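You operate a simulated robot arm through the tools that you are given. There is no shell and no other tool. Be economical: measure what you need, move in short steps, check, and stop when the job is done.

Carry out the task below with a simulated robot arm. There is one attempt and no reset: what you move stays moved.

Task
Put things in order on the top of the work bench. At the end: the blue pad stands where the white filter stood; the blue oil bottle from the top of the work bench stands where the polish can (marked "MEDIUM") stood; the polish can from the top of the work bench is on the brown carton; the cream felt pad from the top of the work bench stands where the blue pad stood; the white filter from the top of the work bench stands where the blue oil bottle stood; whatever was shut is shut again. Leave all else as you found it, and nothing knocked over.

It is judged by the outcome, as a careful person would: the job done as asked, and still so three seconds after it is handed in. It fails if anything else is knocked over, pushed out of place, dropped, spilled or broken.

Robot
A 7-joint arm with a two-finger parallel gripper, fixed in place. Base frame: the origin is at the foot of the arm, x ahead of it, y to its left, z up; the work surface is at about z = 880. Readings come in mm, rad, newtons and seconds.
With the tool pointing down near the work surface it reaches from about 300 to 700 mm from the base axis. Its first joint turns from -1.152 to 1.152 rad. Payload 1.57 kg.
The TCP is the grasp point between the finger pads, 30 mm short of the fingertips. In the tool frame z runs along the fingers and y along their closing line. The gripper opens to 110 mm. The fingers are 24 mm wide and 12 mm thick; the gripper's body (48 by 112 mm) begins 78 mm behind the TCP.
Orientation is that of the tool frame in the base frame, as a unit quaternion [w, x, y, z]. With the fingers straight down and closing along the base's y, the tool's x points along the base's -x, its y along +y and its z along -z.

Tools
- The arm moves only by the tool play_rows. Its argument "deltas" is a list that holds one entry, the list of rows, each a list of 6 numbers: the shift along the base's x, y, z in mm, then the turn, a rotation vector about the base's x, y, z in rad. In form: [[[tx, ty, tz, ax, ay, az], ...]]. A call has 1 to 10 rows; each row shifts and turns the commanded pose from where the row before left it. "fingers" is the opening, from 0 (shut) to 1 (fully open), set as the call begins (left out, the last holds). A row lasts 0.2 s, in which the tool goes at most 50 mm and 0.15 rad; a call with a longer step from one row to the next is refused whole, and so is a gripper value outside its range. A pose out of reach is approached as far as the arm can. The call stops where the force on the tool passes 40 N (or 10 N more than at its start, if that is more) or the arm is blocked; 0.2 s more then pass. Each finger travels about 108 mm/s and halts on what it meets, pressing with about 35 N; the grip force reading is that of the motor and also rises with nothing between the fingers. The clock runs only during rows and for 0.2 s after the last one: add rows that do not move to give the fingers time. It gives the time, the measured TCP pose, the force on the tool (base axes), the opening and the grip force at its end, in the units of the frame above (readings bear some noise).
- Cameras (640 x 400 px; columns grow to the right, rows downward): "scene" is fixed at [183.4, -411.3, 1401.9]; the picture's right is [0.55, -0.84, 0.00], its down [-0.47, -0.31, -0.82] and it looks along [0.69, 0.45, -0.57] (base axes); focal length 214 px, centre (320, 200). "wrist" rides on the gripper at [-36, 0, -80] in the tool frame; the picture's right is [0.00, -1.00, 0.00], its down [0.97, 0.00, -0.24] and it looks along [0.24, 0.00, 0.97] (tool axes); focal length 218 px, centre (320, 200).
- get_image(camera): a new picture of that camera. The clock stands still meanwhile.
- point_at(camera, pixels): for up to 12 pixels [column, row] of the newest picture of that camera ("zoom" is the newest enlarged one), the place [x, y, z] in the base frame of the surface seen there, good to about 2 mm. The clock stands still meanwhile.
- close_up(camera, box): a new picture of the part [left, top, right, bottom] of that camera's present view, enlarged. The clock stands still meanwhile.
- hand_in(): hands the job in; it is judged then, once.

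Work in short steps. Measure before you move; look again where a grasp or a placing could have gone wrong, and mend it. You have 80 turns and 46 pictures in all, those below and enlarged ones among them. Open the gripper and draw the arm clear of the work before you hand the job in, unless the task says otherwise; then end with one line.

The tools are called after "Emit:" as name(argument=value, ...) on one line, values as JSON. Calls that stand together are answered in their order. play_rows: Moves the arm, as the interface text tells. Its arguments: {"type":"object","properties":{"deltas":{"type":"array"},"fingers":{"type":"number"}},"required":["deltas"]} The other tools are called the same way: get_image (camera) takes a picture; point_at (camera, pixels) gives the place of the surface under pixels of a picture; close_up (camera, box) takes an enlarged picture of a part of a camera's view; hand_in () hands the job in.

At the start:

```text
t: 0.0
position: [307.1, -207.5, 1278.1]
tool_rot: [0.0, 0.0, 1.0, 0.001]
ft_force: [-0.2, -0.2, 0.9]
finger_gap: 109.9
gripper_force: 0.2
```

scene: 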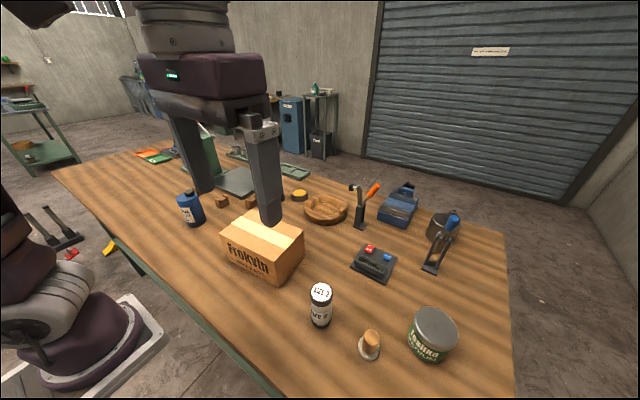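
wrist: 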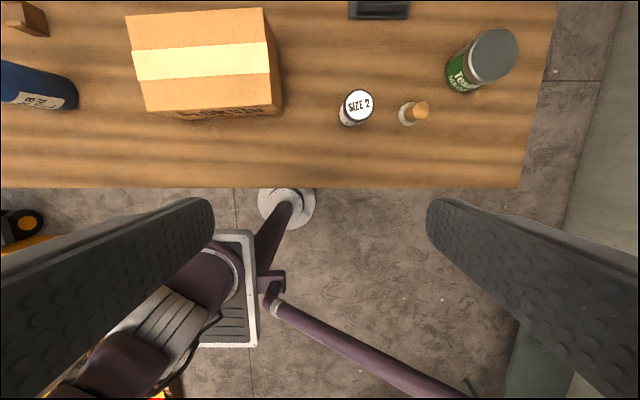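

The scene shows a carton, a blue bottle, a "SIZE 2" jar, a knob with a cream base and a green can. I'll take close-ups to identify each item.

Emit:
close_up(camera="scene", box=[160, 180, 320, 280])

Emit:
close_up(camera="scene", box=[300, 170, 500, 295])

Emit:
close_up(camera="scene", box=[290, 270, 490, 395])

```text
4.00 times, centred on (240, 230) of scene
```

zoom: 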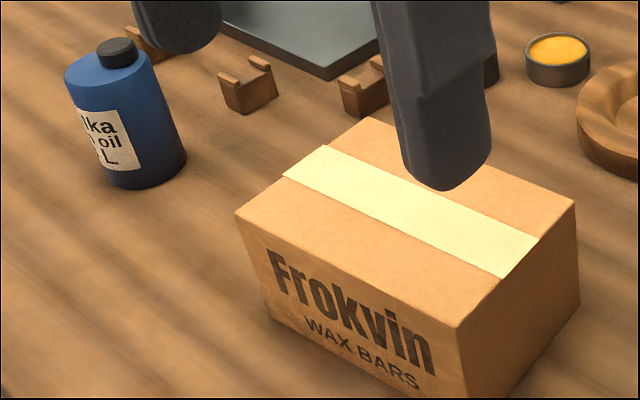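

```text
3.20 times, centred on (400, 232) of scene
```

zoom: 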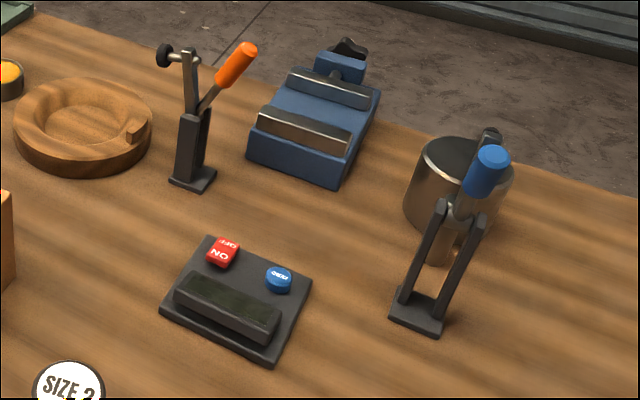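

```text
3.20 times, centred on (390, 332) of scene
```

zoom: 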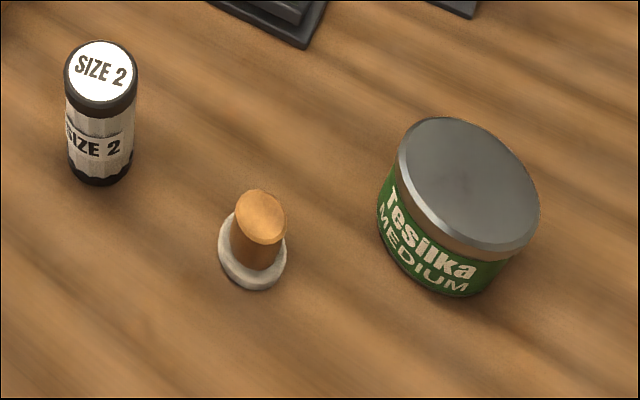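

The filter is "SIZE 2", the cream felt pad is the knob and the can is green; the blue pad isn't in sight and may be behind the arm or in something. I'll move the arm aside and look.

Emit:
play_rows(deltas=[[[0, -30, 0, 0, 0, 0], [0, -40, 0, 0, 0, 0], [0, -40, 0, 0, 0, 0], [0, -40, 0, 0, 0, 0], [0, -40, 0, 0, 0, 0], [0, -40, 0, 0, 0, 0]]])

Emit:
get_image(camera="scene")

```text
t: 1.4
position: [304.6, -368.5, 1278.2]
tool_rot: [0.0, 0.0, 1.0, 0.0]
ft_force: [0.6, -0.5, 0.1]
finger_gap: 109.8
gripper_force: 0.1
out of reach, approached as far as the arm can: row 5, 6
```

```text
40 pictures are left
```

scene: 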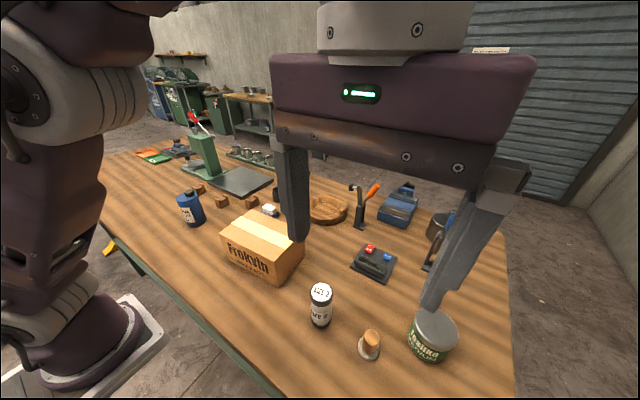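

Emit:
close_up(camera="scene", box=[110, 105, 310, 230])

```text
3.20 times, centred on (210, 168) of scene
```

zoom: 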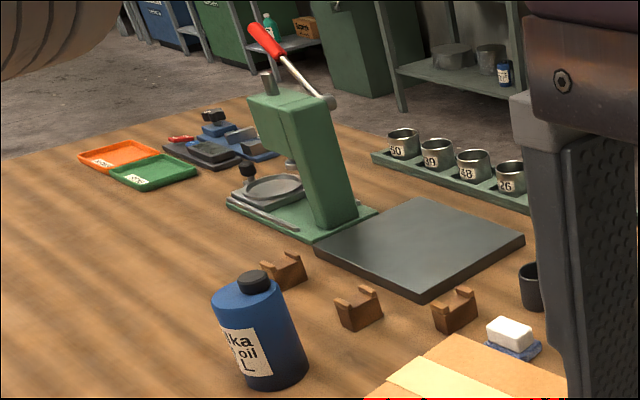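

A white-on-blue item sits at about scene (270,211) behind the carton. I'll fly the wrist camera over to look.

Emit:
play_rows(deltas=[[[30, 40, 0, 0, 0, 0], [30, 40, 0, 0, 0, 0], [30, 40, 0, 0, 0, 0], [30, 40, 0, 0, 0, 0], [30, 40, 0, 0, 0, 0], [30, 40, 0, 0, 0, 0], [0, 40, 0, 0, 0, 0]]])

Emit:
get_image(camera="wrist")

```text
t: 3.0
position: [485.6, -86.1, 1275.0]
tool_rot: [0.0, 0.001, 1.0, 0.0]
ft_force: [-1.1, 1.0, 0.1]
finger_gap: 109.8
gripper_force: 0.1
```

```text
38 pictures are left
```

wrist: 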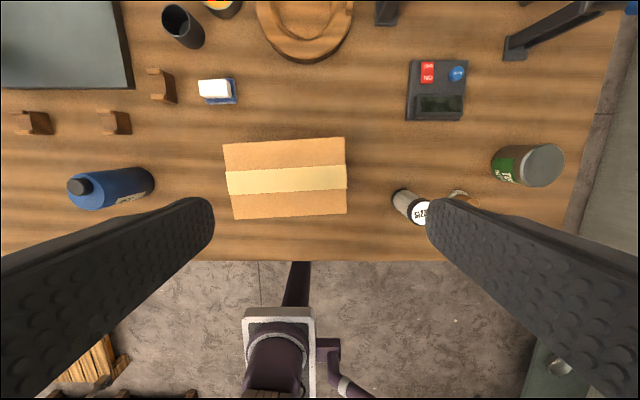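

Emit:
close_up(camera="wrist", box=[140, 0, 270, 120])

Emit:
point_at(camera="wrist", pixels=[[215, 88], [233, 100], [78, 185], [130, 185], [410, 205], [422, 211], [541, 165], [285, 178], [225, 146], [345, 212], [228, 217], [345, 139]])

Emit:
play_rows(deltas=[[[50, 0, 0, 0, 0, 0], [50, 0, 0, 0, 0, 0], [50, 0, 0, 0, 0, 0]]])

Emit:
get_image(camera="wrist")

```text
3.33 times, centred on (205, 60) of wrist
```

zoom: 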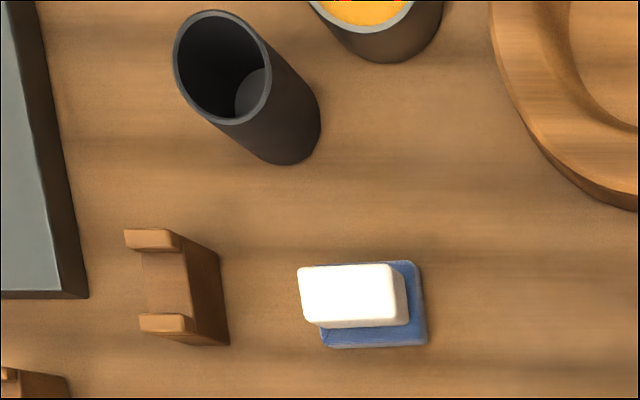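

```text
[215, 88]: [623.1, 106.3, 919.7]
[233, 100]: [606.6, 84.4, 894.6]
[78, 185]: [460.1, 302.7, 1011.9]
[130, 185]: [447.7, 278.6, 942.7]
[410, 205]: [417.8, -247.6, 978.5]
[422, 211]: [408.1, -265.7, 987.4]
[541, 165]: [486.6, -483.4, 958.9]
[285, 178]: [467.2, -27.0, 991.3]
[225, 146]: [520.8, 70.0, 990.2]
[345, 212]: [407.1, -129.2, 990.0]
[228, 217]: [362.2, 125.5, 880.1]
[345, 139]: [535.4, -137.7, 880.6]
```

```text
t: 3.8
position: [522.1, -86.6, 1275.7]
tool_rot: [0.0, 0.0, 1.0, 0.0]
ft_force: [0.6, 0.0, 0.5]
finger_gap: 110.0
gripper_force: 0.0
out of reach, approached as far as the arm can: row 1, 2, 3
```

```text
36 pictures are left
```

wrist: 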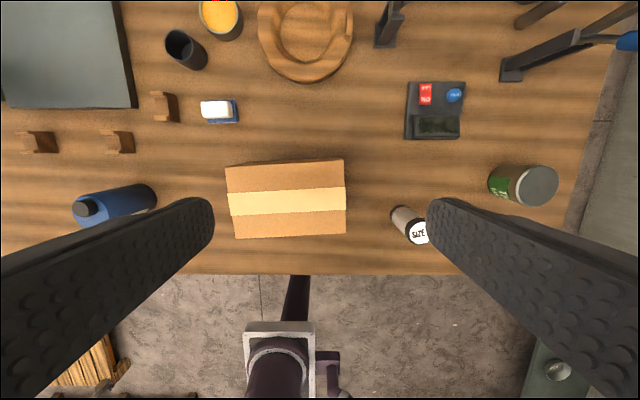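

The blue pad must be the white-handled block with the blue base. Now I'll measure all items from the scene camera.

Emit:
get_image(camera="scene")

Emit:
close_up(camera="scene", box=[290, 270, 490, 395])

Emit:
point_at(camera="zoom", pixels=[[404, 150], [445, 121], [534, 210], [500, 252], [460, 190], [98, 70], [68, 70], [133, 80], [258, 217], [222, 250], [285, 255], [400, 245]])

```text
35 pictures are left
```

scene: 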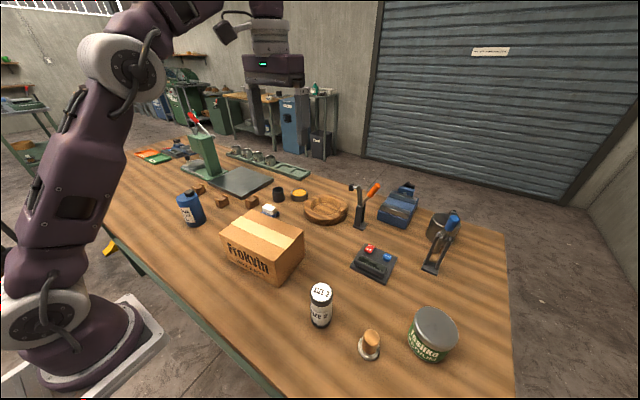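

```text
3.20 times, centred on (390, 332) of scene
```

zoom: 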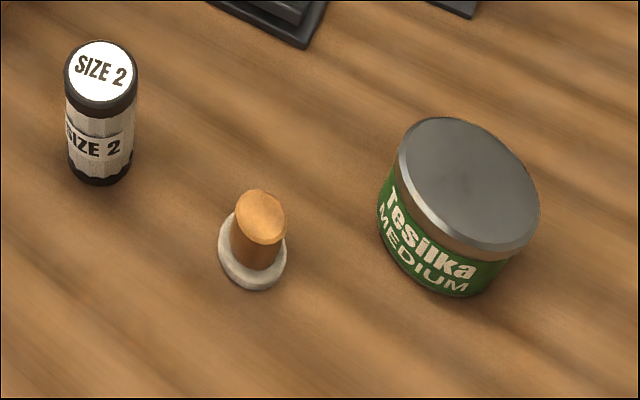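

```text
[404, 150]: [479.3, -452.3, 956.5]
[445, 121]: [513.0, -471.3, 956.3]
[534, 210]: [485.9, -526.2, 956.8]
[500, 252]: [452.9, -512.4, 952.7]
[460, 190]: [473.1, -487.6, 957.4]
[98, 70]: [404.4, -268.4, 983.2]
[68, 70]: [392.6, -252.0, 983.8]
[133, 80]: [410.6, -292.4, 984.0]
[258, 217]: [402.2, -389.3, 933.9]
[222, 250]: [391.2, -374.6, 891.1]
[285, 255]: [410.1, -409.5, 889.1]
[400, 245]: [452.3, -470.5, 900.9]
```

Can: centre (483,-489), radius 37, top 957. I'll go down to z≈1100, then over the can.

Emit:
play_rows(deltas=[[[-40, -10, -25, 0, 0, 0], [-40, -10, -25, 0, 0, 0], [0, -42, -25, 0, 0, 0], [0, -42, -20, 0, 0, 0], [0, -42, -20, 0, 0, 0], [0, -42, -20, 0, 0, 0], [0, -42, -20, 0, 0, 0], [0, -42, -20, 0, 0, 0], [0, -42, 0, 0, 0, 0], [0, -42, 0, 0, 0, 0]]], fingers=1)

Emit:
play_rows(deltas=[[[20, -23, 0, 0, 0, 0], [21, -23, 0, 0, 0, 0], [0, 0, 0, 0, 0, 0], [0, 0, 0, 0, 0, 0]]])

Emit:
get_image(camera="wrist")

```text
t: 6.0
position: [441.5, -432.3, 1099.6]
tool_rot: [-0.002, 0.001, 1.0, 0.001]
ft_force: [-0.4, -0.4, -0.2]
finger_gap: 110.2
gripper_force: 0.1
out of reach, approached as far as the arm can: row 10
```

```text
t: 7.0
position: [438.1, -438.2, 1099.8]
tool_rot: [0.0, 0.0, 1.0, 0.001]
ft_force: [0.5, 0.5, 0.4]
finger_gap: 109.9
gripper_force: 0.2
out of reach, approached as far as the arm can: row 1, 2
```

```text
33 pictures are left
```

wrist: 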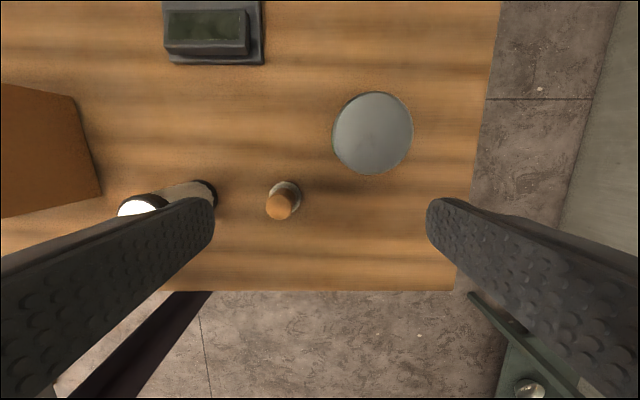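

Reach is limited here with this wrist orientation; I'll turn the tool by -0.785 about z (closing tangentially) and try moving radially while descending above the can.

Emit:
play_rows(deltas=[[[0, 0, 0, 0, 0, -0.14], [0, 0, 0, 0, 0, -0.14], [0, 0, 0, 0, 0, -0.14], [0, 0, 0, 0, 0, -0.14], [0, 0, 0, 0, 0, -0.14], [0, 0, 0, 0, 0, -0.085], [15, -17, -30, 0, 0, 0], [15, -17, -30, 0, 0, 0], [15, -17, -20, 0, 0, 0], [0, 0, 0, 0, 0, 0]]])

```text
t: 9.2
position: [452.5, -454.6, 1041.3]
tool_rot: [0.0, 0.382, 0.924, 0.0]
ft_force: [-0.3, -0.2, 0.4]
finger_gap: 110.1
gripper_force: 0.1
out of reach, approached as far as the arm can: row 7, 8, 9
```

Emit:
play_rows(deltas=[[[4, -5, -25, 0, 0, 0], [4, -5, -25, 0, 0, 0], [4, -5, -25, 0, 0, 0], [4, -5, -20, 0, 0, 0], [4, -5, -15, 0, 0, 0], [10, -10, 0, 0, 0, 0], [0, 0, 0, 0, 0, 0]]])

Emit:
get_image(camera="wrist")

```text
t: 10.8
position: [465.2, -471.2, 932.2]
tool_rot: [0.0, 0.382, 0.924, 0.0]
ft_force: [-0.6, 0.1, -0.5]
finger_gap: 110.0
gripper_force: 0.0
out of reach, approached as far as the arm can: row 4, 5, 6
```

```text
32 pictures are left
```

wrist: 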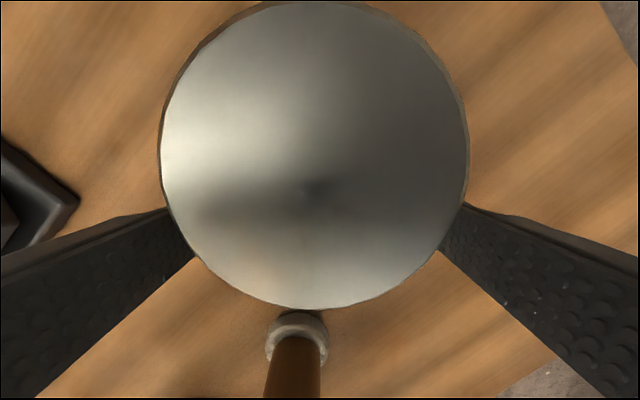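

TCP is at r=662 and the can at r=687, aligned tangentially. I'll tilt the fingers outward 0.25 rad to gain reach and slide out.

Emit:
play_rows(deltas=[[[0, 0, 0, -0.089, -0.088, 0], [0, 0, 0, -0.089, -0.088, 0], [6, -6, 0, 0, 0, 0], [6, -6, 0, 0, 0, 0], [6, -6, 0, 0, 0, 0], [0, 0, 0, 0, 0, 0]]])

```text
t: 12.2
position: [465.1, -471.8, 932.7]
tool_rot: [0.0, 0.382, 0.924, 0.0]
ft_force: [0.8, 0.0, 0.9]
finger_gap: 109.8
gripper_force: 0.0
out of reach, approached as far as the arm can: row 1, 2, 3, 4, 5
```

Tilt wasn't accepted at the limit; I'll back off 15 mm inward and try tilting there.

Emit:
play_rows(deltas=[[[-10, 10, 0, 0, 0, 0], [0, 0, 0, -0.089, -0.088, 0], [0, 0, 0, -0.089, -0.088, 0], [0, 0, 0, 0, 0, 0]]])

```text
t: 13.2
position: [453.9, -462.2, 932.3]
tool_rot: [0.116, 0.38, 0.916, -0.049]
ft_force: [0.0, -0.4, 0.5]
finger_gap: 109.9
gripper_force: 0.1
```

Emit:
play_rows(deltas=[[[7, -7, 0, 0, 0, 0], [7, -7, 0, 0, 0, 0], [7, -7, 0, 0, 0, 0], [8, -6, 0, 0, 0, 0], [0, 0, 0, 0, 0, 0]]])

```text
t: 14.4
position: [482.6, -487.5, 933.1]
tool_rot: [0.115, 0.379, 0.917, -0.049]
ft_force: [-0.5, 0.2, 0.8]
finger_gap: 110.1
gripper_force: 0.1
```

Tool reached the can centre. Lower slightly and close.

Emit:
play_rows(deltas=[[[0, 0, -7, 0, 0, 0], [0, 0, 0, 0, 0, 0]]])

Emit:
play_rows(deltas=[[[0, 0, 0, 0, 0, 0], [0, 0, 0, 0, 0, 0], [0, 0, 0, 0, 0, 0], [0, 0, 0, 0, 0, 0]]], fingers=0)

```text
t: 15.0
position: [482.6, -488.6, 925.7]
tool_rot: [0.115, 0.379, 0.917, -0.048]
ft_force: [0.9, 0.6, -0.4]
finger_gap: 109.8
gripper_force: 0.1
```

```text
t: 16.0
position: [481.6, -487.6, 925.7]
tool_rot: [0.114, 0.379, 0.917, -0.049]
ft_force: [1.5, -0.1, -0.4]
finger_gap: 78.6
gripper_force: 34.4
```

Gripped (gap 78.6). Lift a little, drawing slightly inward, and check.

Emit:
play_rows(deltas=[[[0, 0, 10, 0, 0, 0], [-3, 3, 15, 0, 0, 0], [-5, 5, 20, 0, 0, 0], [-5, 5, 25, 0, 0, 0], [-7, 7, 25, 0, 0, 0], [-8, 8, 25, 0, 0, 0], [0, 0, 0, 0, 0, 0]]])

Emit:
get_image(camera="scene")

```text
t: 17.6
position: [456.0, -459.1, 1043.8]
tool_rot: [0.115, 0.379, 0.917, -0.049]
ft_force: [-0.1, -0.2, -3.9]
finger_gap: 78.7
gripper_force: 35.2
```

```text
31 pictures are left
```

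scene: 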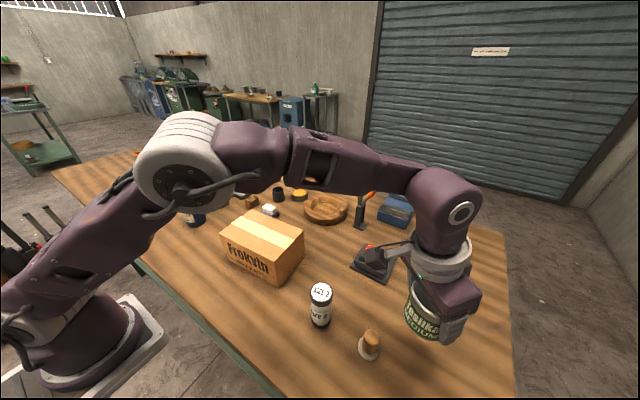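

The can is held level. Measure the carton top corners.

Emit:
close_up(camera="scene", box=[200, 195, 328, 290])

Emit:
point_at(camera="scene", pixels=[[252, 213], [225, 237], [273, 259], [301, 229], [262, 235]])

```text
4.21 times, centred on (264, 242) of scene
```

zoom: 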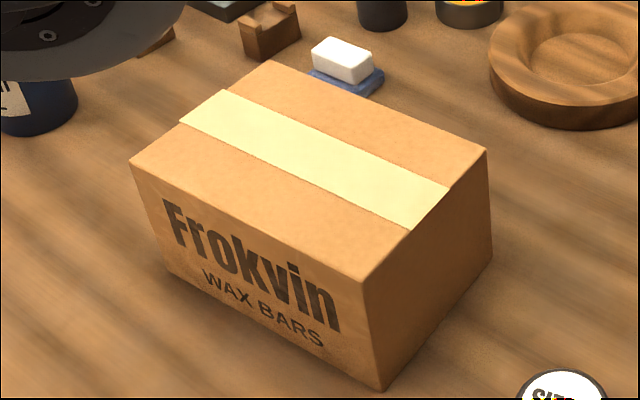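

```text
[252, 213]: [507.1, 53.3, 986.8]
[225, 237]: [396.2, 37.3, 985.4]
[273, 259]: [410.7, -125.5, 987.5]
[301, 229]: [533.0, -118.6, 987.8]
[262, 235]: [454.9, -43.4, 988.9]
```

Carton top z≈989, centre about (463,-40). Carry the can there, turning about vertical as I go.

Emit:
play_rows(deltas=[[[-15, 20, 20, 0, 0, 0.07], [-10, 30, 20, 0, 0, 0.07], [-5, 40, 15, 0, 0, 0.07], [0, 40, 0, 0, 0, 0.07], [0, 45, 0, 0, 0, 0.07], [0, 45, 0, 0, 0, 0.07], [0, 45, 0, 0, 0, 0.07], [0, 45, 0, 0, 0, 0.07], [0, 45, 0, 0, 0, 0.07], [10, 30, 0, 0, 0, 0.07]]])

Emit:
play_rows(deltas=[[[12, 15, 0, 0, 0, 0], [13, 15, 0, 0, 0, 0], [0, 0, 0, 0, 0, 0]]])

```text
t: 19.8
position: [434.0, -74.6, 1101.2]
tool_rot: [0.125, 0.041, 0.991, -0.006]
ft_force: [-0.3, 0.6, -2.6]
finger_gap: 78.5
gripper_force: 35.3
```

```text
t: 20.6
position: [460.8, -45.3, 1099.7]
tool_rot: [0.124, 0.041, 0.991, -0.006]
ft_force: [-0.9, -0.9, -2.7]
finger_gap: 78.8
gripper_force: 34.9
```

Lower to just above the carton (TCP about 1038) and then ease down until contact.

Emit:
play_rows(deltas=[[[0, 0, -25, 0, 0, 0], [0, 0, -20, 0, 0, 0], [0, 0, -12, 0, 0, 0], [0, 0, -3, 0, 0, 0], [0, 0, 0, 0, 0, 0]]])

Emit:
get_image(camera="scene")

```text
t: 21.8
position: [460.5, -45.6, 1039.9]
tool_rot: [0.124, 0.042, 0.991, -0.006]
ft_force: [1.1, 0.0, -1.8]
finger_gap: 78.6
gripper_force: 35.4
```

```text
29 pictures are left
```

scene: 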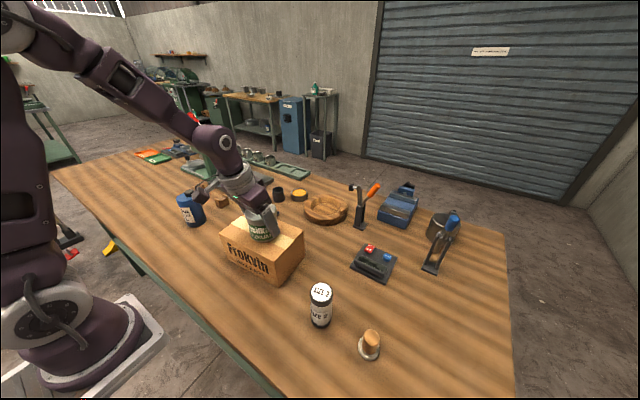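

Emit:
play_rows(deltas=[[[0, 0, -2, 0, 0, 0], [0, 0, -1.5, 0, 0, 0], [0, 0, 0, 0, 0, 0]]])

Emit:
play_rows(deltas=[[[0, 0, -1, 0, 0, 0], [0, 0, 0, 0, 0, 0]]])

```text
t: 22.6
position: [461.1, -44.6, 1036.9]
tool_rot: [0.125, 0.041, 0.991, -0.006]
ft_force: [-0.1, -0.6, -3.3]
finger_gap: 78.6
gripper_force: 34.7
```

```text
t: 23.2
position: [459.8, -45.7, 1036.4]
tool_rot: [0.124, 0.041, 0.991, -0.006]
ft_force: [0.0, 0.0, -2.5]
finger_gap: 78.7
gripper_force: 34.8
```

Emit:
play_rows(deltas=[[[0, 0, -1, 0, 0, 0], [0, 0, 0, 0, 0, 0]]])

Emit:
play_rows(deltas=[[[0, 0, -1, 0, 0, 0], [0, 0, 0, 0, 0, 0]]])

```text
t: 23.8
position: [460.4, -45.0, 1035.6]
tool_rot: [0.125, 0.042, 0.991, -0.007]
ft_force: [-3.7, 3.0, 14.6]
finger_gap: 78.6
gripper_force: 35.5
```

```text
t: 24.4
position: [460.1, -45.4, 1034.7]
tool_rot: [0.127, 0.042, 0.991, -0.006]
ft_force: [-5.1, -2.2, 36.8]
finger_gap: 78.7
gripper_force: 34.5
```

Contact. Ease up 1 mm, open, then withdraw along the tool axis upward.

Emit:
play_rows(deltas=[[[0, 0, 1, 0, 0, 0], [0, 0, 0, 0, 0, 0]]])

Emit:
play_rows(deltas=[[[0, 0, 0, 0, 0, 0], [0, 0, 0, 0, 0, 0], [0, 0, 0, 0, 0, 0], [-3, 0, 15, 0, 0, 0], [-6, 0, 25, 0, 0, 0], [-8, 0, 30, 0, 0, 0], [-8, 0, 30, 0, 0, 0]]], fingers=1)

Emit:
close_up(camera="scene", box=[160, 160, 320, 280])

```text
t: 25.0
position: [461.6, -45.0, 1034.9]
tool_rot: [0.125, 0.042, 0.991, -0.007]
ft_force: [3.4, -2.1, 17.0]
finger_gap: 78.6
gripper_force: 34.5
```

```text
t: 26.6
position: [435.4, -44.3, 1134.7]
tool_rot: [0.125, 0.042, 0.991, -0.006]
ft_force: [0.0, 0.9, -0.5]
finger_gap: 109.9
gripper_force: 0.1
```

```text
3.33 times, centred on (240, 220) of scene
```

zoom: 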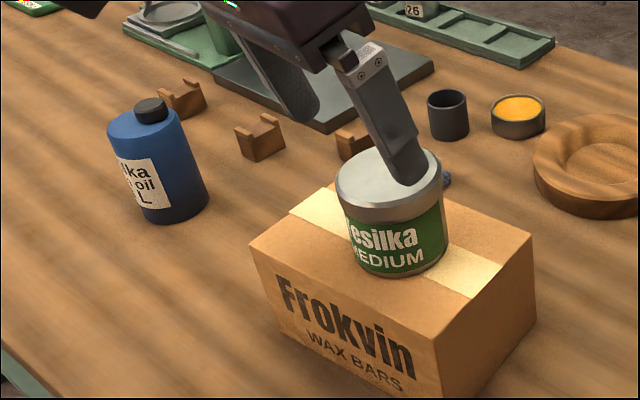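

The can stands on the carton. Measure the bottle.

Emit:
point_at(camera="zoom", pixels=[[149, 103], [112, 130], [178, 116], [125, 165], [155, 175], [200, 180], [207, 193], [145, 205], [180, 222], [150, 115], [265, 130], [190, 95]])

```text
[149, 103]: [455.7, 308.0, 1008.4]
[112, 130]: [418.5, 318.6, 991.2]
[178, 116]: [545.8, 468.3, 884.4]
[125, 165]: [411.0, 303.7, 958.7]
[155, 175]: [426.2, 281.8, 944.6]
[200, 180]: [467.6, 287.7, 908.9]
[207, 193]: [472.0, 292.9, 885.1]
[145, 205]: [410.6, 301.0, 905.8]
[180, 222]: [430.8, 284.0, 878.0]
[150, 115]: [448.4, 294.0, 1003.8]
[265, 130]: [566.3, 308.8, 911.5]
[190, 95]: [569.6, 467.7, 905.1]
```

Bottle axis ≈(444,312), radius ≈34, top 1008. Move above it, turning +0.70 so the closing line is tangential.

Emit:
play_rows(deltas=[[[0, 36, 0, 0, 0, 0.07], [0, 36, 0, 0, 0, 0.07], [0, 36, 0, 0, 0, 0.07], [0, 36, 0, 0, 0, 0.07], [0, 36, 0, 0, 0, 0.07], [0, 36, 0, 0, 0, 0.07], [0, 35, 0, 0, 0, 0.07], [0, 35, 0, 0, 0, 0.07], [0, 35, 0, 0, 0, 0.07], [0, 35, 0, 0, 0, 0.07]]])

Emit:
get_image(camera="wrist")

```text
t: 28.8
position: [435.2, 311.0, 1133.6]
tool_rot: [0.119, -0.301, 0.945, 0.037]
ft_force: [-0.1, 0.0, -0.2]
finger_gap: 110.2
gripper_force: 0.0
```

```text
27 pictures are left
```

wrist: 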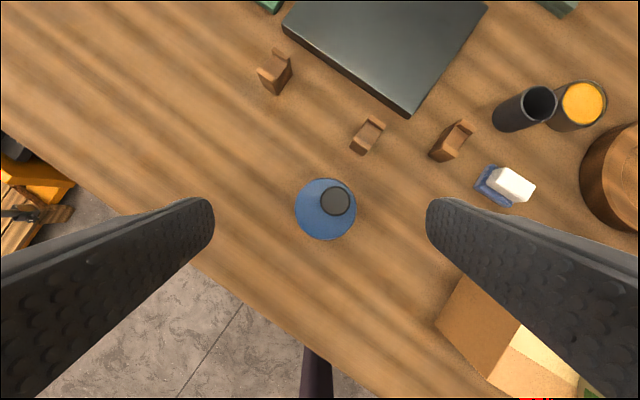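

Emit:
point_at(camera="wrist", pixels=[[297, 208], [354, 208], [325, 180], [325, 237], [334, 200], [345, 185], [305, 230], [305, 188]])

```text
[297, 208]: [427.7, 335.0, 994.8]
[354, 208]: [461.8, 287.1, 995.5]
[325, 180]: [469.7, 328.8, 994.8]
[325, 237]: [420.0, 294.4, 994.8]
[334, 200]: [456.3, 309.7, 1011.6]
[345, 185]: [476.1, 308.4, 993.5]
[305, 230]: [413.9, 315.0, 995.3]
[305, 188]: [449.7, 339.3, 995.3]
```

Bottle centre is (445,311.4). Descend to TCP z≈942.

Emit:
play_rows(deltas=[[[5, 0, -30, 0, 0, 0], [5, 0, -35, 0, 0, 0], [0, 0, -40, 0, 0, 0], [0, 0, -40, 0, 0, 0], [0, 0, -30, 0, 0, 0], [0, 0, -16, 0, 0, 0], [0, 0, 0, 0, 0, 0]]])

Emit:
play_rows(deltas=[[[0, 0, 0, 0, 0, 0], [0, 0, 0, 0, 0, 0], [0, 0, 0, 0, 0, 0], [0, 0, 0, 0, 0, 0]]], fingers=0)

```text
t: 30.4
position: [444.3, 310.5, 943.5]
tool_rot: [0.119, -0.3, 0.946, 0.037]
ft_force: [-0.3, 0.3, -0.1]
finger_gap: 110.1
gripper_force: 0.0
```

```text
t: 31.4
position: [444.0, 310.3, 945.4]
tool_rot: [0.119, -0.301, 0.945, 0.037]
ft_force: [0.8, 0.1, -0.7]
finger_gap: 65.5
gripper_force: 35.1
```

Gripped (65.5). Lift and carry to the front of the carton (x≈340) to avoid the can.

Emit:
play_rows(deltas=[[[0, 0, 15, 0, 0, 0], [0, 0, 35, 0, 0, 0], [-10, -10, 40, 0, 0, 0], [-20, -20, 35, 0, 0, -0.1], [-25, -30, 20, 0, 0, -0.1], [-25, -35, 0, 0, 0, -0.1], [-20, -40, 0, 0, 0, -0.1], [0, -45, 0, 0, 0, -0.1], [0, -45, 0, 0, 0, -0.1], [0, -45, 0, 0, 0, -0.1]]])

Emit:
get_image(camera="scene")

```text
t: 33.6
position: [344.2, 39.6, 1086.4]
tool_rot: [0.125, 0.043, 0.991, -0.007]
ft_force: [-0.6, -0.4, -3.7]
finger_gap: 65.0
gripper_force: 35.2
```

```text
26 pictures are left
```

scene: 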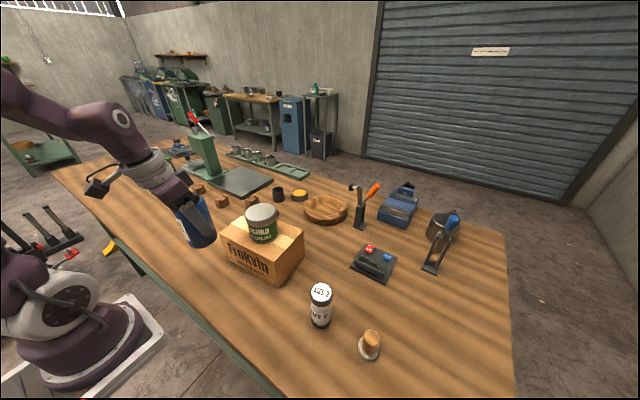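

Emit:
play_rows(deltas=[[[0, -45, 0, 0, 0, -0.07], [0, -45, 0, 0, 0, -0.07], [0, -45, 0, 0, 0, -0.07], [0, -45, 0, 0, 0, -0.07], [0, -45, 0, 0, 0, -0.07], [10, -45, 0, 0, 0, -0.07], [20, -45, 0, 0, 0, -0.07], [20, -45, 0, 0, 0, -0.07], [20, -45, 0, 0, 0, -0.07], [15, -45, 0, 0, 0, -0.07]]])

Emit:
close_up(camera="scene", box=[280, 200, 520, 350])

```text
t: 35.8
position: [431.4, -410.5, 1090.1]
tool_rot: [0.115, 0.38, 0.917, -0.048]
ft_force: [0.8, 0.9, -3.1]
finger_gap: 65.3
gripper_force: 34.9
```

```text
2.67 times, centred on (400, 275) of scene
```

zoom: 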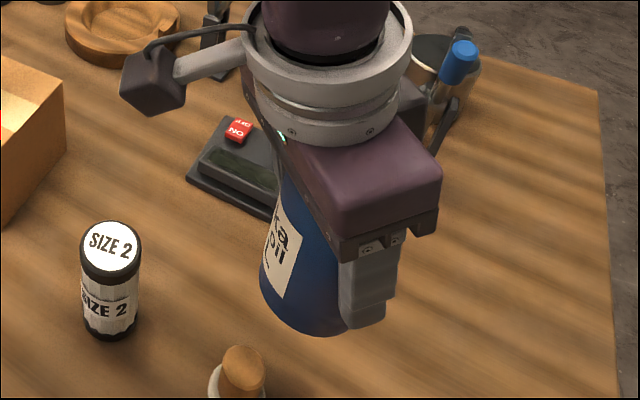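

Bottle is held well. Move outward and down toward (483,-489).

Emit:
play_rows(deltas=[[[8, -16, -15, 0, 0, 0], [8, -18, -15, 0, 0, 0], [8, -18, -20, 0, 0, 0], [4, -4, -20, 0, 0, 0], [5, -5, -20, 0, 0, 0], [6, -6, -15, 0, 0, 0], [7, -6, -15, 0, 0, 0], [6, -6, -10, 0, 0, 0], [0, 0, 0, 0, 0, 0]]])

```text
t: 37.8
position: [481.5, -486.9, 958.4]
tool_rot: [0.115, 0.379, 0.917, -0.049]
ft_force: [0.0, 0.2, -3.8]
finger_gap: 65.2
gripper_force: 34.9
```

Emit:
play_rows(deltas=[[[1, -1.5, -5, 0, 0, 0], [0, 0, -4, 0, 0, 0], [0, 0, -2, 0, 0, 0], [0, 0, 0, 0, 0, 0]]])

Emit:
close_up(camera="scene", box=[320, 220, 520, 395])

```text
t: 38.8
position: [483.1, -489.5, 946.8]
tool_rot: [0.114, 0.379, 0.917, -0.048]
ft_force: [-0.4, -0.1, -3.7]
finger_gap: 65.4
gripper_force: 35.0
```

```text
2.29 times, centred on (420, 308) of scene
```

zoom: 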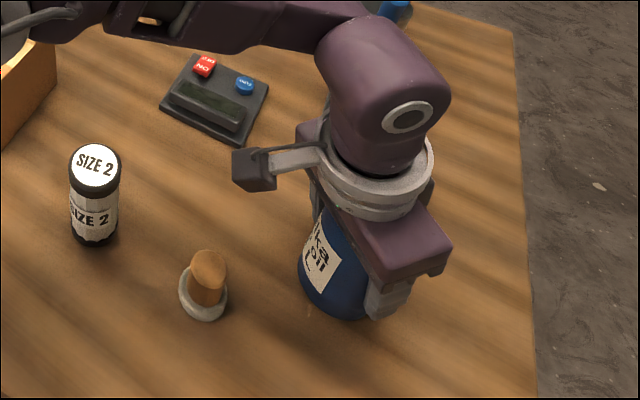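

Emit:
play_rows(deltas=[[[0, 0, -1, 0, 0, 0], [0, 0, 0, 0, 0, 0]]])

Emit:
play_rows(deltas=[[[0, 0, -1, 0, 0, 0], [0, 0, 0, 0, 0, 0]]])

```text
t: 39.4
position: [482.2, -490.3, 945.7]
tool_rot: [0.115, 0.379, 0.917, -0.049]
ft_force: [-0.9, -0.6, -4.3]
finger_gap: 65.3
gripper_force: 35.0
```

```text
t: 40.0
position: [483.3, -489.9, 945.0]
tool_rot: [0.115, 0.379, 0.917, -0.048]
ft_force: [0.6, 0.3, -3.1]
finger_gap: 65.6
gripper_force: 35.3
```

Emit:
play_rows(deltas=[[[0, 0, -1, 0, 0, 0], [0, 0, 0, 0, 0, 0]]])

Emit:
play_rows(deltas=[[[0, 0, -0.7, 0, 0, 0], [0, 0, 0, 0, 0, 0]]])

```text
t: 40.6
position: [484.0, -490.4, 944.5]
tool_rot: [0.114, 0.379, 0.917, -0.049]
ft_force: [0.1, -0.6, -2.4]
finger_gap: 65.8
gripper_force: 34.7
```

```text
t: 41.2
position: [484.1, -489.5, 944.9]
tool_rot: [0.116, 0.379, 0.917, -0.049]
ft_force: [-2.7, 2.4, 5.6]
finger_gap: 65.2
gripper_force: 35.2
```

Contact; release and withdraw up and inward (fingers clear tangentially).

Emit:
play_rows(deltas=[[[0, 0, 0, 0, 0, 0], [0, 0, 0, 0, 0, 0], [0, 0, 0, 0, 0, 0], [-2, 2, 15, 0, 0, 0], [-5, 5, 25, 0, 0, 0], [-8, 8, 35, 0, 0, 0], [-10, 10, 40, 0, 0, 0], [-10, 10, 40, 0, 0, 0]]], fingers=1)

Emit:
get_image(camera="wrist")

```text
t: 43.0
position: [447.8, -456.2, 1098.5]
tool_rot: [0.115, 0.379, 0.917, -0.048]
ft_force: [-0.3, 0.4, -0.6]
finger_gap: 110.3
gripper_force: 0.0
```

```text
23 pictures are left
```

wrist: 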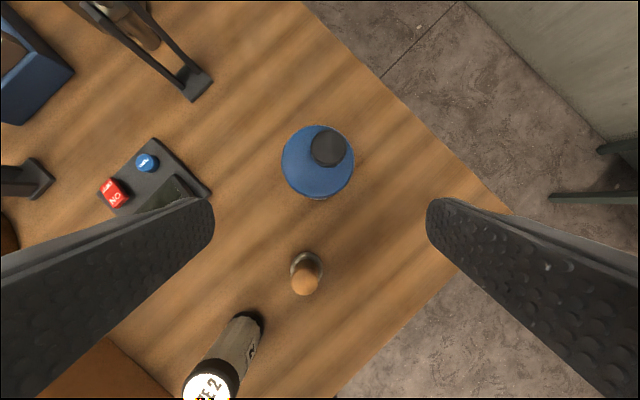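

Bottle stands well. Next the filter: move in over (402,-272), tool vertical.

Emit:
play_rows(deltas=[[[-10, 40, 0, 0, 0, 0], [-10, 40, 0, 0.089, 0.088, 0], [-10, 40, 0, 0.089, 0.088, 0], [-8, 40, 0, 0, 0, 0.1], [-8, 24, 0, 0, 0, 0.1], [0, 0, 0, 0, 0, 0]]])

Emit:
get_image(camera="wrist")

```text
t: 44.4
position: [403.5, -270.3, 1099.1]
tool_rot: [0.0, 0.288, 0.958, 0.001]
ft_force: [-0.6, -0.7, 0.8]
finger_gap: 109.8
gripper_force: 0.0
```

```text
22 pictures are left
```

wrist: 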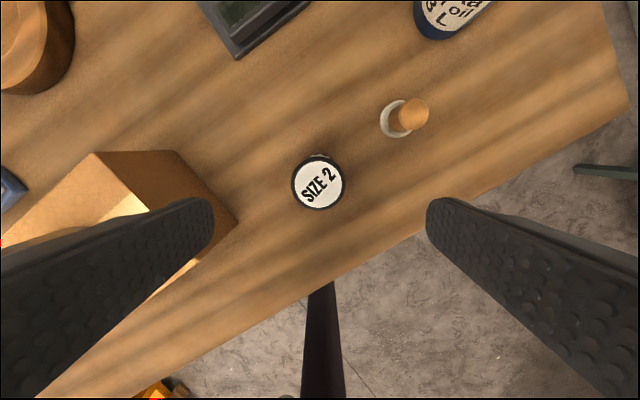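

Emit:
point_at(camera="wrist", pixels=[[294, 182], [343, 182], [319, 159], [319, 206], [319, 182], [382, 118], [404, 100], [415, 112], [392, 135], [235, 222], [180, 152]])

```text
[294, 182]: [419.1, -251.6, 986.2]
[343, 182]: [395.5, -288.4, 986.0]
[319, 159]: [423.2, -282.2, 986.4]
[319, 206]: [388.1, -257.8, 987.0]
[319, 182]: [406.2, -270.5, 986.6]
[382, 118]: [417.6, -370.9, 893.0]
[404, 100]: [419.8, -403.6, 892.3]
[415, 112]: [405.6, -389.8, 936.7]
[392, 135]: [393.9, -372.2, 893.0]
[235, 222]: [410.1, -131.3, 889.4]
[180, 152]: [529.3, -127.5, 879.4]
```

Filter centre (406.5,-270). Descend to z 940 and grip.

Emit:
play_rows(deltas=[[[2, 0, -40, 0, 0, 0], [1, 0, -40, 0, 0, 0], [0, 0, -40, 0, 0, 0], [0, 0, -25, 0, 0, 0], [0, 0, -14, 0, 0, 0], [0, 0, 0, 0, 0, 0]]])

Emit:
play_rows(deltas=[[[0, 0, 0, 0, 0, 0], [0, 0, 0, 0, 0, 0], [0, 0, 0, 0, 0, 0], [0, 0, 0, 0, 0, 0]]], fingers=0)

```text
t: 45.8
position: [404.4, -268.6, 939.6]
tool_rot: [0.0, 0.288, 0.958, 0.0]
ft_force: [-0.2, 0.4, -1.0]
finger_gap: 109.9
gripper_force: 0.1
```

```text
t: 46.8
position: [403.9, -269.2, 939.1]
tool_rot: [0.0, 0.289, 0.957, 0.001]
ft_force: [-0.6, 0.1, -0.3]
finger_gap: 48.6
gripper_force: 35.2
```

Gripped (48.6). Lift and carry around the front of the can to (443,309.6).

Emit:
play_rows(deltas=[[[0, 0, 20, 0, 0, 0], [0, 0, 40, 0, 0, 0], [-15, 0, 45, 0, 0, 0], [-20, 20, 40, 0, 0, 0.06], [-20, 40, 5, 0, 0, 0.06], [-4, 48, 0, 0, 0, 0.12], [0, 49, 0, 0, 0, 0.12], [0, 49, 0, 0, 0, 0.12], [0, 49, 0, 0, 0, 0.12], [0, 49, 0, 0, 0, 0.12]]])

Emit:
play_rows(deltas=[[[0, 49, 0, 0, 0, 0.12], [0, 49, 0, 0, 0, 0.12], [20, 45, 0, 0, 0, 0.12], [20, 45, 0, 0, 0, 0.12], [25, 40, 0, 0, 0, 0], [20, 35, 0, 0, 0, 0], [13, 10, 0, 0, 0, 0], [0, 0, 0, 0, 0, 0]]])

```text
t: 49.0
position: [345.9, 35.6, 1091.0]
tool_rot: [0.0, -0.069, 0.998, 0.0]
ft_force: [0.7, -0.4, -0.9]
finger_gap: 48.9
gripper_force: 35.0
```

```text
t: 50.8
position: [444.2, 305.8, 1090.5]
tool_rot: [0.0, -0.304, 0.953, 0.0]
ft_force: [-0.3, 0.2, -0.5]
finger_gap: 48.6
gripper_force: 35.5
```

Now at (444,306); correct by +3.5 in y and lower to about z 942.

Emit:
play_rows(deltas=[[[-1, 3.5, -40, 0, 0, 0], [0, 0, -40, 0, 0, 0], [0, 0, -40, 0, 0, 0], [0, 0, -20, 0, 0, 0], [0, 0, -8, 0, 0, 0], [0, 0, 0, 0, 0, 0]]])

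Emit:
play_rows(deltas=[[[0, 0, -1, 0, 0, 0], [0, 0, -0.8, 0, 0, 0], [0, 0, 0, 0, 0, 0]]])

Emit:
play_rows(deltas=[[[0, 0, -1, 0, 0, 0], [0, 0, 0, 0, 0, 0]]])

```text
t: 52.2
position: [443.0, 308.7, 941.4]
tool_rot: [0.0, -0.303, 0.953, -0.001]
ft_force: [-0.1, 0.2, -1.2]
finger_gap: 48.9
gripper_force: 35.4
```

```text
t: 53.0
position: [443.3, 309.8, 941.1]
tool_rot: [0.0, -0.303, 0.953, 0.0]
ft_force: [-2.0, -6.0, 21.0]
finger_gap: 48.8
gripper_force: 35.1
```

```text
t: 53.6
position: [443.4, 309.8, 940.1]
tool_rot: [0.002, -0.303, 0.953, 0.0]
ft_force: [1.4, -4.0, 28.9]
finger_gap: 49.1
gripper_force: 35.1
```

Contact with the bench; ease up, release, rise and check.

Emit:
play_rows(deltas=[[[0, 0, 1.2, 0, 0, 0], [0, 0, 0, 0, 0, 0]]])

Emit:
play_rows(deltas=[[[0, 0, 0, 0, 0, 0], [0, 0, 0, 0, 0, 0], [0, 0, 0, 0, 0, 0], [0, 0, 20, 0, 0, 0], [0, 0, 40, 0, 0, 0], [0, 0, 45, 0, 0, 0], [0, 0, 45, 0, 0, 0]]], fingers=1)

Emit:
get_image(camera="wrist")

```text
t: 54.2
position: [440.5, 309.0, 939.1]
tool_rot: [-0.001, -0.304, 0.953, -0.001]
ft_force: [1.5, 1.0, 3.2]
finger_gap: 49.1
gripper_force: 34.7
```

```text
t: 55.8
position: [443.1, 308.4, 1089.4]
tool_rot: [-0.001, -0.303, 0.953, -0.001]
ft_force: [0.0, -0.1, 0.2]
finger_gap: 109.9
gripper_force: 0.0
```

```text
21 pictures are left
```

wrist: 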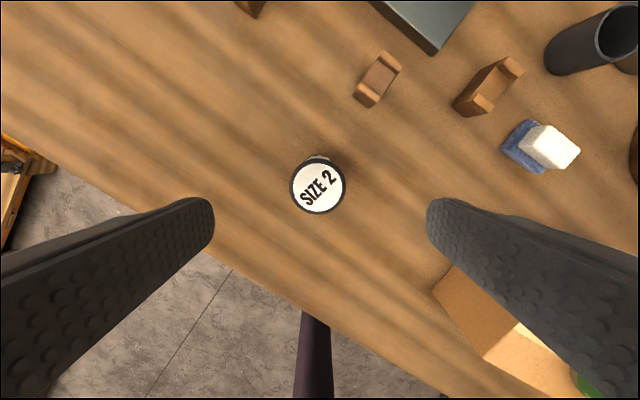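

Filter stands. Now go above the blue pad to look at it closely.

Emit:
play_rows(deltas=[[[15, -36, 10, 0, 0, -0.1], [15, -36, 0, 0, 0, -0.1], [15, -36, 0, 0, 0, -0.1], [20, -36, 0, 0, 0, -0.15], [20, -36, 0, 0, 0, -0.15], [20, -36, -10, 0, 0, 0], [0, 0, 0, 0, 0, 0]]])

Emit:
get_image(camera="wrist")

```text
t: 57.4
position: [547.7, 91.6, 1089.1]
tool_rot: [0.0, -0.008, 1.0, 0.0]
ft_force: [-0.1, 0.2, 0.6]
finger_gap: 110.0
gripper_force: 0.0
```

```text
20 pictures are left
```

wrist: 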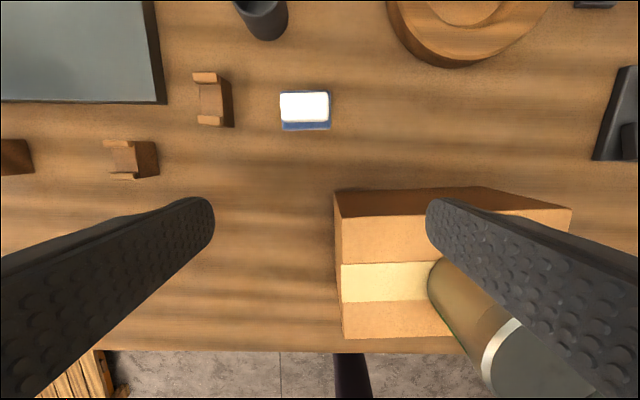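

Emit:
close_up(camera="wrist", box=[180, 0, 420, 150])

Emit:
point_at(camera="wrist", pixels=[[282, 95], [327, 95], [282, 117], [328, 117], [283, 129], [331, 128], [330, 94], [230, 100], [333, 190], [210, 75], [266, 38], [343, 212]])

```text
2.67 times, centred on (300, 75) of wrist
```

zoom: 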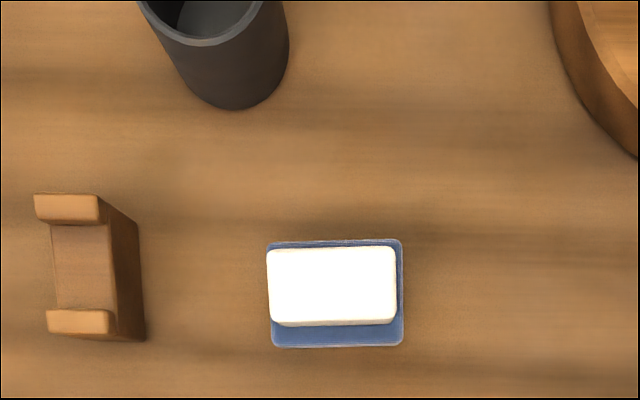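

```text
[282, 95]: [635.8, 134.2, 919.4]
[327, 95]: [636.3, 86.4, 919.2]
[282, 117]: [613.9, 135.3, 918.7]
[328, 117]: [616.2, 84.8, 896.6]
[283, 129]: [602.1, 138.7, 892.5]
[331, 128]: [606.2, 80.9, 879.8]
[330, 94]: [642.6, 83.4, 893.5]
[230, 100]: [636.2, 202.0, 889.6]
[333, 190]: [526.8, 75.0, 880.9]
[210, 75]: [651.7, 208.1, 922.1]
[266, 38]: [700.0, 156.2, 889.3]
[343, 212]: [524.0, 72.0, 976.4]
```

Handle spans y 85–136, x≈611–638, z 893–919, on a blue base. I'll grip the handle along y with fingertips just above the base (TCP z≈926).

Emit:
play_rows(deltas=[[[10, 9, -30, 0, 0, 0], [15, 9, -30, 0, 0, 0], [20, 0, -30, 0, 0, 0], [15, 0, -25, 0, 0, 0], [15, 0, -20, 0, 0, 0], [0, 0, -15, 0, 0, 0], [0, 0, 0, 0, 0, 0]]])

Emit:
get_image(camera="wrist")

```text
t: 59.0
position: [624.6, 113.1, 939.8]
tool_rot: [0.0, -0.008, 1.0, 0.0]
ft_force: [0.9, -0.2, -0.5]
finger_gap: 109.8
gripper_force: 0.0
```

```text
18 pictures are left
```

wrist: 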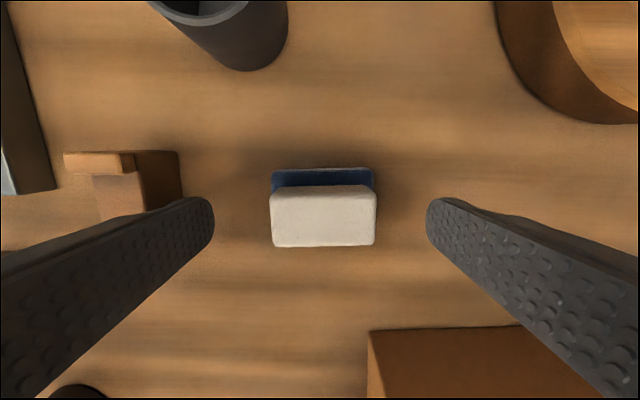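

Emit:
point_at(camera="wrist", pixels=[[273, 218], [372, 218], [322, 190], [322, 243], [280, 172], [366, 172], [322, 170], [273, 175], [373, 175]])

```text
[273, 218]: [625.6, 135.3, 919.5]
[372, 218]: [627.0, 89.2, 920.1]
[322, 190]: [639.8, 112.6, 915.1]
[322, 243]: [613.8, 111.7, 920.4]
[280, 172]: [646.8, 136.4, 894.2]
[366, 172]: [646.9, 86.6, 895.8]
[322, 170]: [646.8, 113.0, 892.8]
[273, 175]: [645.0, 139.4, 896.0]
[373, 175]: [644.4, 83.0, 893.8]
```

Handle centre ≈(626.5,112), base centre (625.5,111). Lower to z≈927 and close.

Emit:
play_rows(deltas=[[[1.5, -1, -6, 0, 0, 0], [0, 0, -6.5, 0, 0, 0], [0, 0, 0, 0, 0, 0]]])

Emit:
play_rows(deltas=[[[0, 0, 0, 0, 0, 0], [0, 0, 0, 0, 0, 0], [0, 0, 0, 0, 0, 0], [0, 0, 0, 0, 0, 0]]], fingers=0)

```text
t: 59.8
position: [624.9, 109.2, 926.1]
tool_rot: [0.0, -0.008, 1.0, 0.0]
ft_force: [-0.1, -0.4, 0.3]
finger_gap: 109.9
gripper_force: 0.1
```

```text
t: 60.8
position: [623.9, 110.7, 926.8]
tool_rot: [0.001, -0.009, 1.0, 0.0]
ft_force: [-0.8, -0.3, 0.4]
finger_gap: 51.0
gripper_force: 35.1
```

Gripped handle (51.0). Lift and check.

Emit:
play_rows(deltas=[[[0, 0, 10, 0, 0, 0], [0, 0, 30, 0, 0, 0], [-5, 0, 35, 0, 0, 0], [-15, 0, 30, 0, 0, 0], [-25, 0, 30, 0, 0, 0], [0, 0, 0, 0, 0, 0]]])

Emit:
get_image(camera="wrist")

```text
t: 62.2
position: [579.2, 110.3, 1060.7]
tool_rot: [0.0, -0.009, 1.0, 0.0]
ft_force: [0.4, 0.8, -0.2]
finger_gap: 50.6
gripper_force: 34.8
```

```text
17 pictures are left
```

wrist: 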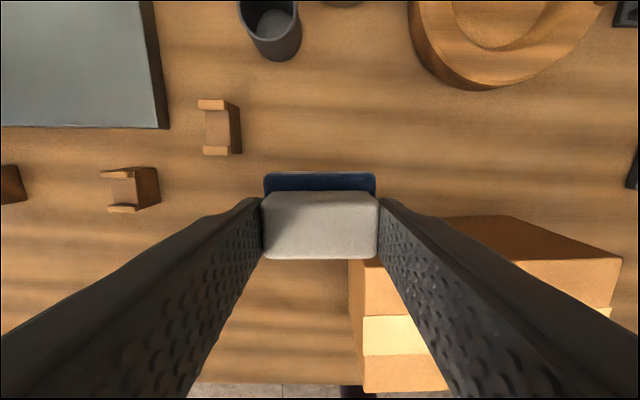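

Held well. Carry past behind the can (x≈545) to the filter's old place.

Emit:
play_rows(deltas=[[[-15, -40, 15, 0, 0, 0], [-15, -45, 10, 0, 0, 0], [-5, -45, 0, 0, 0, 0], [0, -45, 0, 0, 0, 0], [0, -45, 0, 0, 0, 0], [-15, -45, 0, 0, 0, 0], [-30, -39, 0, 0, 0, 0], [-30, -38, 0, 0, 0, 0], [-32, -38, 0, 0, 0, 0], [-32, 0, 0, 0, 0, 0]]])

Emit:
get_image(camera="scene")

```text
t: 64.4
position: [405.5, -269.0, 1088.4]
tool_rot: [0.0, -0.009, 1.0, 0.0]
ft_force: [-0.4, 0.2, -0.4]
finger_gap: 50.9
gripper_force: 35.0
```

```text
16 pictures are left
```

scene: 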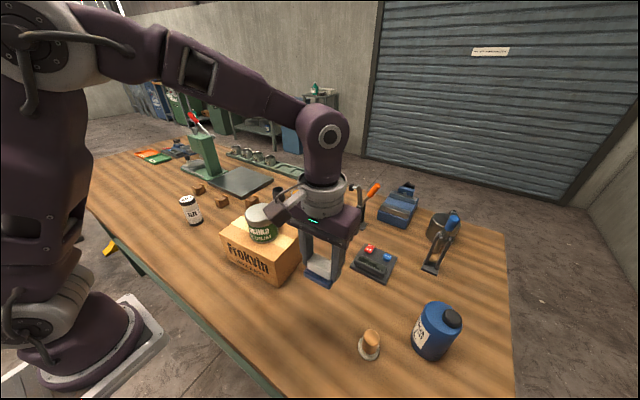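

All good. Lower to near contact (z≈929).

Emit:
play_rows(deltas=[[[0, 0, -40, 0, 0, 0], [0, -1, -40, 0, 0, 0], [0, 0, -40, 0, 0, 0], [0, 0, -25, 0, 0, 0], [0, 0, -13, 0, 0, 0], [0, 0, 0, 0, 0, 0]]])

Emit:
play_rows(deltas=[[[0, 0, -2, 0, 0, 0], [0, 0, 0, 0, 0, 0]]])

Emit:
play_rows(deltas=[[[0, 0, -1, 0, 0, 0], [0, 0, 0, 0, 0, 0]]])

```text
t: 65.8
position: [405.6, -268.9, 927.1]
tool_rot: [0.0, -0.009, 1.0, -0.001]
ft_force: [0.1, 0.5, -0.6]
finger_gap: 51.0
gripper_force: 35.1
```

```text
t: 66.4
position: [406.4, -269.5, 926.2]
tool_rot: [0.0, -0.008, 1.0, 0.0]
ft_force: [-1.4, 0.9, 11.3]
finger_gap: 51.0
gripper_force: 34.6
```

```text
t: 67.0
position: [405.6, -269.8, 926.7]
tool_rot: [0.0, -0.007, 1.0, -0.002]
ft_force: [-6.7, 4.3, 32.6]
finger_gap: 50.9
gripper_force: 35.3
```

Contact. Ease up, release, rise; then move over the cream pad.

Emit:
play_rows(deltas=[[[0, 0, 1, 0, 0, 0], [0, 0, 0, 0, 0, 0]]])

Emit:
play_rows(deltas=[[[0, 0, 0, 0, 0, 0], [0, 0, 0, 0, 0, 0], [0, 0, 0, 0, 0, 0], [0, 0, 20, 0, 0, 0], [0, 0, 40, 0, 0, 0], [0, 0, 40, 0, 0, 0], [0, -40, 10, 0, 0, 0], [0, -40, 0, 0, 0, 0], [0, -35, 0, 0, 0, 0], [0, 0, 0, 0, 0, 0]]], fingers=1)

Emit:
get_image(camera="wrist")

```text
t: 67.6
position: [406.1, -270.8, 926.4]
tool_rot: [0.001, -0.008, 1.0, -0.001]
ft_force: [-0.8, 0.0, 11.3]
finger_gap: 50.8
gripper_force: 35.2
```

```text
t: 69.8
position: [404.1, -383.6, 1036.6]
tool_rot: [0.0, -0.008, 1.0, 0.001]
ft_force: [0.2, -0.5, 0.5]
finger_gap: 109.9
gripper_force: 0.0
```

```text
15 pictures are left
```

wrist: 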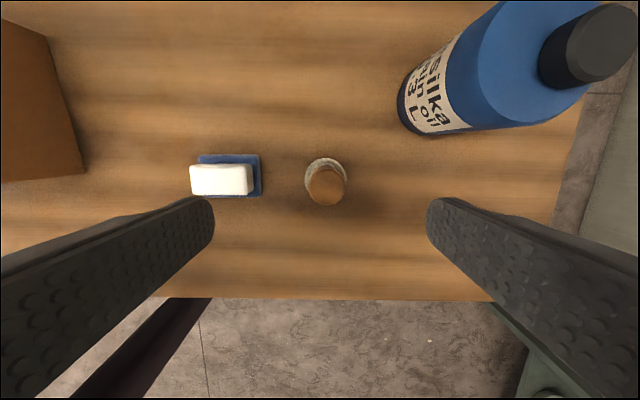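

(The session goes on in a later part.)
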